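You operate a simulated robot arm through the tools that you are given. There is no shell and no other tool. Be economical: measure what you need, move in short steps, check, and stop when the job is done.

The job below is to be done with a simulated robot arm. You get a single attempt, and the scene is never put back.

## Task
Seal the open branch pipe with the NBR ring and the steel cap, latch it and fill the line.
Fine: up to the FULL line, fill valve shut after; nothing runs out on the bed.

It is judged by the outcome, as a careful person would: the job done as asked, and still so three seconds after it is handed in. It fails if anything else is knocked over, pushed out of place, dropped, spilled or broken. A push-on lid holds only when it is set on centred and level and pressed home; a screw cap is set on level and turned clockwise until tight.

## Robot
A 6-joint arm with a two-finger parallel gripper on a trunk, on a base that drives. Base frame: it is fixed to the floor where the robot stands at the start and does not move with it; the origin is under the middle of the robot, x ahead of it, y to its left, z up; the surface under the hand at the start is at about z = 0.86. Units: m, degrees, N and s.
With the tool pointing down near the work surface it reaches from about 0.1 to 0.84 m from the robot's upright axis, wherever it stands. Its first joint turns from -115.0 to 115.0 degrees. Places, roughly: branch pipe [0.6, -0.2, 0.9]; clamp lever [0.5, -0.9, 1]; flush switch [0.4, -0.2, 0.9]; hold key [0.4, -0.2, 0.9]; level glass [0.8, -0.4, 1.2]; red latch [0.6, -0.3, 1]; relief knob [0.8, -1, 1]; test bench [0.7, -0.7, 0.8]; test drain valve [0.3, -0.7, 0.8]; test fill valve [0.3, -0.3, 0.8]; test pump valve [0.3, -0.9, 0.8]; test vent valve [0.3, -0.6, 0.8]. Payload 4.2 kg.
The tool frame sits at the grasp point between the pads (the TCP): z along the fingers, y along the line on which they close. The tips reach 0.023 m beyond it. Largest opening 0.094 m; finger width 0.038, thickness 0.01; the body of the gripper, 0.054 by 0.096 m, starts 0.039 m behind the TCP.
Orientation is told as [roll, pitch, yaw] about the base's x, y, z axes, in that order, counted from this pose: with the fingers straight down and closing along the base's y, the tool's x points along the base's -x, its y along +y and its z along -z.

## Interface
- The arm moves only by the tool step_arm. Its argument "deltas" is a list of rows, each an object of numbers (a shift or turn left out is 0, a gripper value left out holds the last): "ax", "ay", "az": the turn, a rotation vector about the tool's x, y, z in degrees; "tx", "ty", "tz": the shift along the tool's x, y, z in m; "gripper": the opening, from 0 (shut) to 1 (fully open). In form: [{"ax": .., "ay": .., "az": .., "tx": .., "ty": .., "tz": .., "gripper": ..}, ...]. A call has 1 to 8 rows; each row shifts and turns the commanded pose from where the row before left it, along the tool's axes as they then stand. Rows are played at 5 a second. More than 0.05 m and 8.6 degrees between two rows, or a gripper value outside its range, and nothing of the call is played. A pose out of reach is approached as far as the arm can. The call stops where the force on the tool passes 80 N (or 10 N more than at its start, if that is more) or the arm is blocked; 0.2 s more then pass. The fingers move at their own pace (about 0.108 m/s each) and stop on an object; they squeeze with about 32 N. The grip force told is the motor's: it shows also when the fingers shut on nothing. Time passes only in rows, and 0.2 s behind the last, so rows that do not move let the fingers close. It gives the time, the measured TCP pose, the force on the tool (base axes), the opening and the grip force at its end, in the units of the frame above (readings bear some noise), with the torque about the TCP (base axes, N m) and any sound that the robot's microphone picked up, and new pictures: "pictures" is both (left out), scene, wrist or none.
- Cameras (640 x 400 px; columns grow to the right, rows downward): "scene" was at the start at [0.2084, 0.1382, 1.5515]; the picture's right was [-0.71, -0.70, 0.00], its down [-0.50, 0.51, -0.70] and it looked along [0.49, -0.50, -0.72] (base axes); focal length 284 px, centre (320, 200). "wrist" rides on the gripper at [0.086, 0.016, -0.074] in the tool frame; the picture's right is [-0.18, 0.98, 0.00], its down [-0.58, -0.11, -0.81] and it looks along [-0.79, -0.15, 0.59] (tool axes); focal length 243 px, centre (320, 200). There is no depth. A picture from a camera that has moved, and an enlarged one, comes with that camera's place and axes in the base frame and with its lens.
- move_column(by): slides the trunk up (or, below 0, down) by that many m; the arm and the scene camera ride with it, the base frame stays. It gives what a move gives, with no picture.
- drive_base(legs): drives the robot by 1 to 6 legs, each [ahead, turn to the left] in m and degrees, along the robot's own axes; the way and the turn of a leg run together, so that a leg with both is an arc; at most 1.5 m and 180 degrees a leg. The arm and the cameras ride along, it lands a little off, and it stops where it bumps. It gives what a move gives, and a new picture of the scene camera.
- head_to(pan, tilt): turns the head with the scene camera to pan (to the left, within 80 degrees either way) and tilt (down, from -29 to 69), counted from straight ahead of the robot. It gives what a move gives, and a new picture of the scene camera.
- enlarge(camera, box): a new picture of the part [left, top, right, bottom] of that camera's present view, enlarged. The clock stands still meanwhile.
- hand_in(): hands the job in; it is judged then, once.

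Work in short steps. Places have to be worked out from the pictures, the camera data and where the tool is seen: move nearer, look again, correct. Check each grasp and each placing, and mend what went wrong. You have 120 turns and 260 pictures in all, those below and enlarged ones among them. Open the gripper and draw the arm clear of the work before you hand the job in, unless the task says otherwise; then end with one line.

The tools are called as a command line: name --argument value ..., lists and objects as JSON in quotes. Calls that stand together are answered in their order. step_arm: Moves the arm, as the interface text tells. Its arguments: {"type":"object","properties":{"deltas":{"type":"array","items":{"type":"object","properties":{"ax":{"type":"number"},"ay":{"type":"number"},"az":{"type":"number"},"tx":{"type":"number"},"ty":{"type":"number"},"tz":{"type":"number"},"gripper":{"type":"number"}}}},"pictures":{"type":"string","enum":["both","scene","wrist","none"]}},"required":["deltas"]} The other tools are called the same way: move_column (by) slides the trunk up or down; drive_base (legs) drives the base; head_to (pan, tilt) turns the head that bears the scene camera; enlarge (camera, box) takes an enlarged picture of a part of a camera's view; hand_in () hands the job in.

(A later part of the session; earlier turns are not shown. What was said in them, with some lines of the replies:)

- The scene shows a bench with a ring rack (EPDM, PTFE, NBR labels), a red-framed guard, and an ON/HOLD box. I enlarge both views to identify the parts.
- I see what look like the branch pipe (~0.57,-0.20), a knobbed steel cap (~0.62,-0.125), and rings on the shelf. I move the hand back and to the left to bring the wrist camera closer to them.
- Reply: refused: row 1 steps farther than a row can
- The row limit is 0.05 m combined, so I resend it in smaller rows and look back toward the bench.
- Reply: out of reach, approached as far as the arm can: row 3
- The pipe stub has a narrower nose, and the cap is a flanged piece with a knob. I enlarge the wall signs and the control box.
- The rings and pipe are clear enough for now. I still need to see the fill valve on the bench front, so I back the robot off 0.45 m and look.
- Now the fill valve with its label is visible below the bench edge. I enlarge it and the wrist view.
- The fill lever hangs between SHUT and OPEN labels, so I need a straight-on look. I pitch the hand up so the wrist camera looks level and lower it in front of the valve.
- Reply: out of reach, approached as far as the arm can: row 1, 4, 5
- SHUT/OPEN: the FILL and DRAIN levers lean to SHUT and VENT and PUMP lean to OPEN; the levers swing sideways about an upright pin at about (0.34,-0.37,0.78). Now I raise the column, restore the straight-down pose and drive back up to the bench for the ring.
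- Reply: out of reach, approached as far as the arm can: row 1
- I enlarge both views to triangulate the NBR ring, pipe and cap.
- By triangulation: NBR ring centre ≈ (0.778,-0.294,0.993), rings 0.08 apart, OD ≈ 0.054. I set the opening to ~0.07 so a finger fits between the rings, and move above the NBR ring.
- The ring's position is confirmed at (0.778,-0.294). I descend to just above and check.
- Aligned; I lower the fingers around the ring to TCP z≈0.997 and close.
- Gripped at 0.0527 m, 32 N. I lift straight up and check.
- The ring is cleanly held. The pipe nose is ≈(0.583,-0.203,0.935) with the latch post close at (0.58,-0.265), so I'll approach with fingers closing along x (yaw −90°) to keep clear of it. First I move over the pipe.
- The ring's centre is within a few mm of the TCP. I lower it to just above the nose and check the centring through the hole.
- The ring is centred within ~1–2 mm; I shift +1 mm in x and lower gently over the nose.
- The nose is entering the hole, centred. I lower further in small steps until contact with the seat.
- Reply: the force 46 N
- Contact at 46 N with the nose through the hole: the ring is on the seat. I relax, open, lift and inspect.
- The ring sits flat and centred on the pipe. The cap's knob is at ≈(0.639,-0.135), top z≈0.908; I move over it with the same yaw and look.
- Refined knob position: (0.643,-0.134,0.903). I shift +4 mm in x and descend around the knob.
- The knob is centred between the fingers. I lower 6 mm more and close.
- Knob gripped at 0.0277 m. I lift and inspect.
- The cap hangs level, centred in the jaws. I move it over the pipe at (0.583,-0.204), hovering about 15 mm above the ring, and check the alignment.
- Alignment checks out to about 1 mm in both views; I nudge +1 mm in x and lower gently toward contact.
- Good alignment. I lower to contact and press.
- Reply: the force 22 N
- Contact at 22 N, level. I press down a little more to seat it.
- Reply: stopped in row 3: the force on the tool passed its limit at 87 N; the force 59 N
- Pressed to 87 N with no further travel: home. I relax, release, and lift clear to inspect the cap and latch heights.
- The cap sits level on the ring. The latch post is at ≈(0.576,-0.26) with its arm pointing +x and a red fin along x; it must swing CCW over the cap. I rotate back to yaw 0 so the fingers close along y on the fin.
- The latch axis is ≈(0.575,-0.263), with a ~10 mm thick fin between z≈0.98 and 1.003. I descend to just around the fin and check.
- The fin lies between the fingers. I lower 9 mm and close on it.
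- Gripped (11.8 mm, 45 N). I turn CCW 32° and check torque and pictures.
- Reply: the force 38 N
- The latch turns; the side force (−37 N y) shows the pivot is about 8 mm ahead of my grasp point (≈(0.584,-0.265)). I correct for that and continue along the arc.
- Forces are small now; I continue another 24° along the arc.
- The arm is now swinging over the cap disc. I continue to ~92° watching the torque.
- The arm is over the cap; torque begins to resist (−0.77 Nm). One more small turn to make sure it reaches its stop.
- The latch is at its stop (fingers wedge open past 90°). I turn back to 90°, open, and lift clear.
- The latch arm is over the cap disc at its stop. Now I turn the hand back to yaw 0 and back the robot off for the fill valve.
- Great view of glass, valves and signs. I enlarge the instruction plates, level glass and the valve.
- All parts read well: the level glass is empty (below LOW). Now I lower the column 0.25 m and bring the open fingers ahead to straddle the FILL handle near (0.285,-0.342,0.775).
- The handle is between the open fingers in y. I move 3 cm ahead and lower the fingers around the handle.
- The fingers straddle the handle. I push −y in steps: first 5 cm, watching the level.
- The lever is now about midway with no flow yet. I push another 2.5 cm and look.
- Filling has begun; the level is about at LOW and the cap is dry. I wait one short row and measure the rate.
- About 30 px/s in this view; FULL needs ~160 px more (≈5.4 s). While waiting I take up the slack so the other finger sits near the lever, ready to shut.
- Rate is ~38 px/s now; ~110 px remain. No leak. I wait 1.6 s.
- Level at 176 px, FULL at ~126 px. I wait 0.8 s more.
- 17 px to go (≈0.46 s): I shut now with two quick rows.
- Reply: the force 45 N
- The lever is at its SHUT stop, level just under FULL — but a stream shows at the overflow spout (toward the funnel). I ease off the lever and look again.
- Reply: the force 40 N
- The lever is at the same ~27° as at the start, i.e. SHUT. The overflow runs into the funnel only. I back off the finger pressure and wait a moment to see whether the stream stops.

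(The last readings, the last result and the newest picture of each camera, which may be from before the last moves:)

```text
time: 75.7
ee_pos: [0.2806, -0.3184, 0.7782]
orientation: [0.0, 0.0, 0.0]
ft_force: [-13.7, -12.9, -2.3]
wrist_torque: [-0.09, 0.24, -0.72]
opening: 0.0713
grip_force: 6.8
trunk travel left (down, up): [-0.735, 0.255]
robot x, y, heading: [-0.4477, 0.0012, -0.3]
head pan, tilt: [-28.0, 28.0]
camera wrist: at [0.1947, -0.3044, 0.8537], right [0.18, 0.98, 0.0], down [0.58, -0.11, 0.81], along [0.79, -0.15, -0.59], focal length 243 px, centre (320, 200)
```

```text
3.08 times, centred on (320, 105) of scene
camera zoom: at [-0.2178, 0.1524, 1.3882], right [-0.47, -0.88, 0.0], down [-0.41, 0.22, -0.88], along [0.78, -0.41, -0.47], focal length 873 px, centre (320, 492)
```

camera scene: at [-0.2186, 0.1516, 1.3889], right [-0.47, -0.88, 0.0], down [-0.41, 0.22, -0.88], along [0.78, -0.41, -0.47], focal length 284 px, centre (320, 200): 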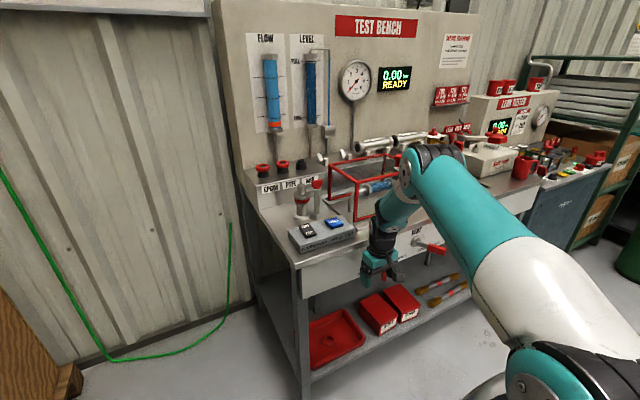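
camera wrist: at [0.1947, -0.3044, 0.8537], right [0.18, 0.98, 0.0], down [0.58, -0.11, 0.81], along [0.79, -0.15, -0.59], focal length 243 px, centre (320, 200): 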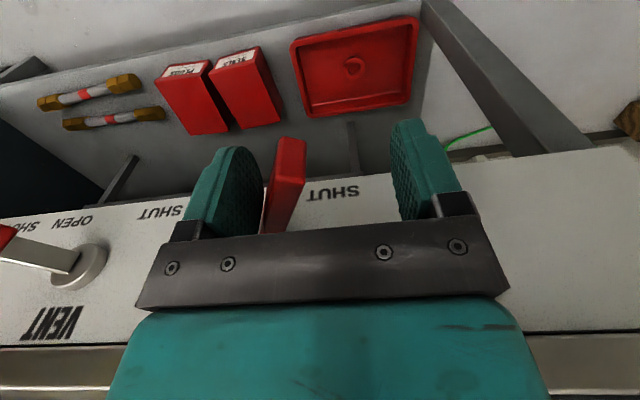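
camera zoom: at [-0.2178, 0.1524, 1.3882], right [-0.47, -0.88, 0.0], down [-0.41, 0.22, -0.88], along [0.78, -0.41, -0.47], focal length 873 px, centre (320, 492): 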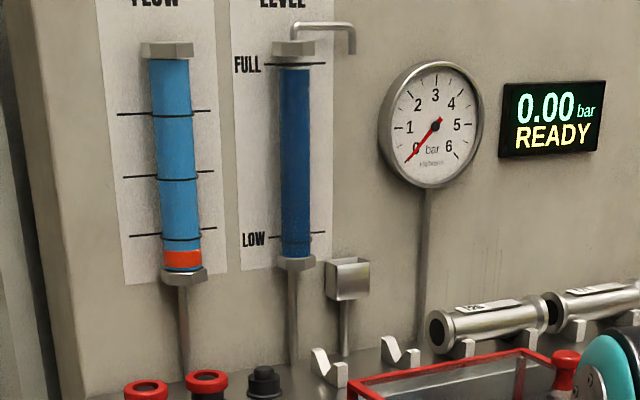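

The stream has stopped; the valve is shut. I check the level closely against FULL and the bed for leaks, while easing the finger off the lever.

step_arm --deltas '[{"ty": -0.012}, {"ty": -0.008}, {}, {}]' --pictures "wrist"

enlarge --camera "scene" --box '[270, 40, 340, 90]'

enlarge --camera "scene" --box '[240, 130, 420, 270]'

```text
time: 76.7
ee_pos: [0.2823, -0.3387, 0.7801]
orientation: [-0.1, -0.3, 0.2]
ft_force: [-0.5, 0.2, 0.0]
wrist_torque: [-0.02, -0.01, -0.01]
opening: 0.0657
grip_force: 0.0
trunk travel left (down, up): [-0.735, 0.255]
robot x, y, heading: [-0.4473, -0.0055, 0.0]
head pan, tilt: [-28.0, 28.0]
camera wrist: at [0.1958, -0.3243, 0.8543], right [0.18, 0.98, 0.0], down [0.58, -0.11, 0.81], along [0.79, -0.15, -0.59], focal length 243 px, centre (320, 200)
```

wrist: 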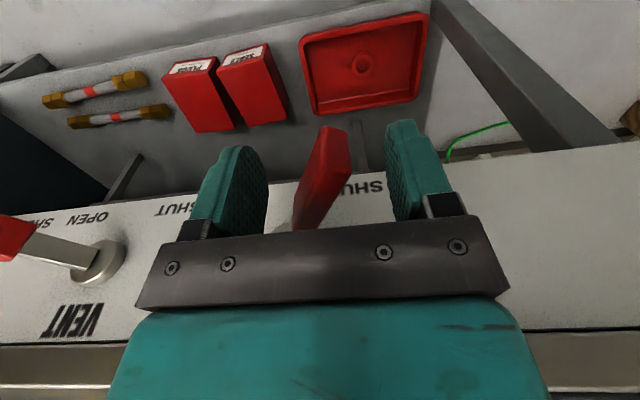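

```text
8.00 times, centred on (305, 65) of scene
camera zoom: at [-0.2172, 0.1526, 1.3883], right [-0.47, -0.88, 0.0], down [-0.41, 0.22, -0.88], along [0.78, -0.41, -0.47], focal length 2270 px, centre (440, 1280)
```

zoom: 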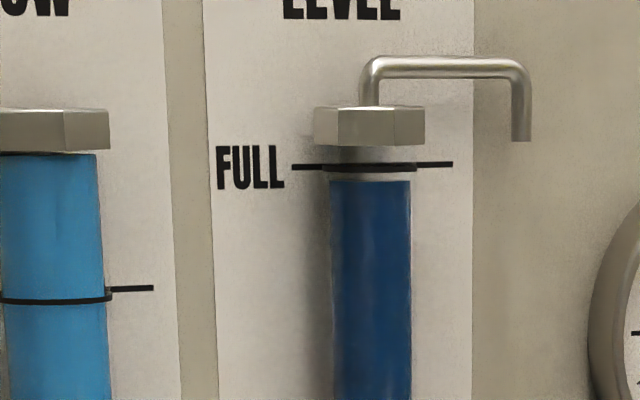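

```text
2.86 times, centred on (330, 200) of scene
camera zoom: at [-0.2172, 0.1526, 1.3883], right [-0.47, -0.88, 0.0], down [-0.41, 0.22, -0.88], along [0.78, -0.41, -0.47], focal length 811 px, centre (291, 200)
```

zoom: 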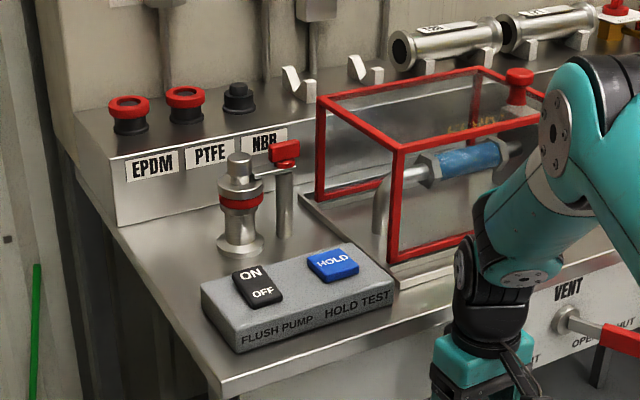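

Level is holding at the top (overflow height, at the FULL mark), no drips at the cap, and the bed is dry. I lift the fingers off the handle and draw the arm back.

step_arm --deltas '[{"tz": -0.04}, {"tz": -0.04}, {"tz": -0.04}, {"tx": 0.04}, {"tx": 0.04}, {"tx": 0.04}, {"tx": 0.04, "gripper": 1.0}, {}]'

step_arm --deltas '[{}, {}, {}, {}, {}, {}, {}, {}]' --pictures "none"

enlarge --camera "scene" --box '[270, 40, 340, 90]'

enlarge --camera "scene" --box '[240, 130, 480, 300]'

```text
time: 78.5
ee_pos: [0.121, -0.341, 0.8994]
orientation: [0.0, -0.2, 0.0]
ft_force: [0.7, 0.5, -0.1]
wrist_torque: [0.0, 0.02, -0.02]
opening: 0.094
grip_force: 0.2
trunk travel left (down, up): [-0.735, 0.255]
robot x, y, heading: [-0.4499, 0.0044, 0.2]
head pan, tilt: [-28.0, 28.0]
camera scene: at [-0.2172, 0.1526, 1.3883], right [-0.47, -0.88, 0.0], down [-0.41, 0.22, -0.88], along [0.78, -0.41, -0.47], focal length 284 px, centre (320, 200)
camera wrist: at [0.0339, -0.3247, 0.9736], right [0.18, 0.98, 0.0], down [0.58, -0.11, 0.81], along [0.79, -0.15, -0.59], focal length 243 px, centre (320, 200)
```

scene: 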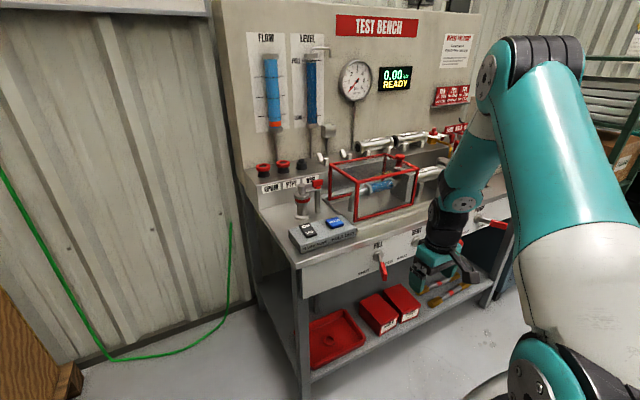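
wrist: 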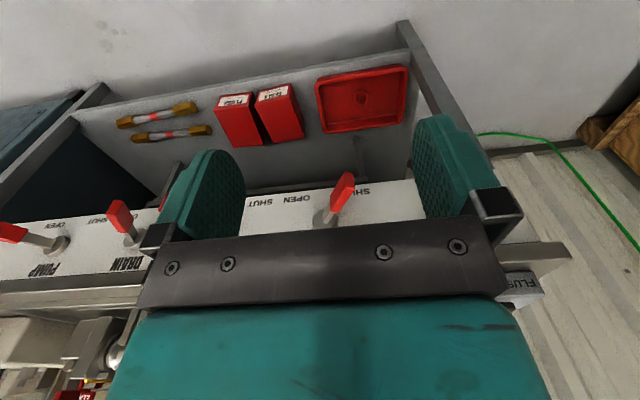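

```text
time: 80.3
ee_pos: [0.1203, -0.341, 0.8996]
orientation: [0.0, -0.1, 0.0]
ft_force: [0.6, -0.7, 0.4]
wrist_torque: [-0.01, -0.03, 0.03]
opening: 0.0941
grip_force: 0.1
trunk travel left (down, up): [-0.735, 0.255]
robot x, y, heading: [-0.4492, -0.0013, 0.1]
head pan, tilt: [-28.0, 28.0]
```

```text
8.00 times, centred on (305, 65) of scene
camera zoom: at [-0.2172, 0.1526, 1.3883], right [-0.47, -0.88, 0.0], down [-0.41, 0.22, -0.88], along [0.78, -0.41, -0.47], focal length 2270 px, centre (440, 1280)
```

zoom: 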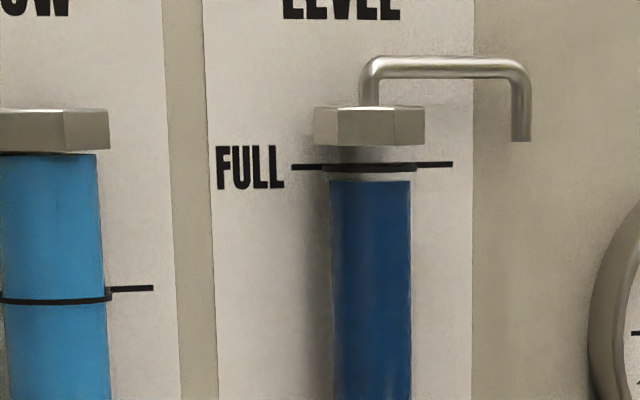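

```text
2.35 times, centred on (360, 215) of scene
camera zoom: at [-0.2172, 0.1526, 1.3883], right [-0.47, -0.88, 0.0], down [-0.41, 0.22, -0.88], along [0.78, -0.41, -0.47], focal length 668 px, centre (226, 165)
```

zoom: 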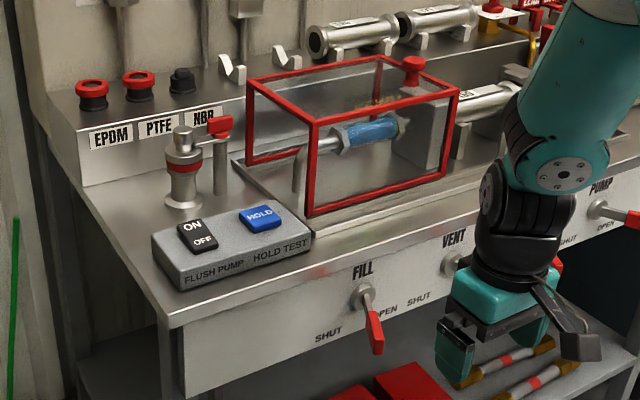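

The level has held at FULL for several seconds, the fill lever points to SHUT, the latch is over the cap, the bed is dry, and the arm is clear with the gripper open. I hand in.

hand_in

```text
The job is handed in.
```

The branch pipe is sealed with the NBR ring and the steel cap and latched. The line is filled to the overflow height, which the camera shows a few millimetres under the FULL line. A brief overflow went into the funnel as I shut the fill valve, the level then held steady, and I saw nothing on the bed.
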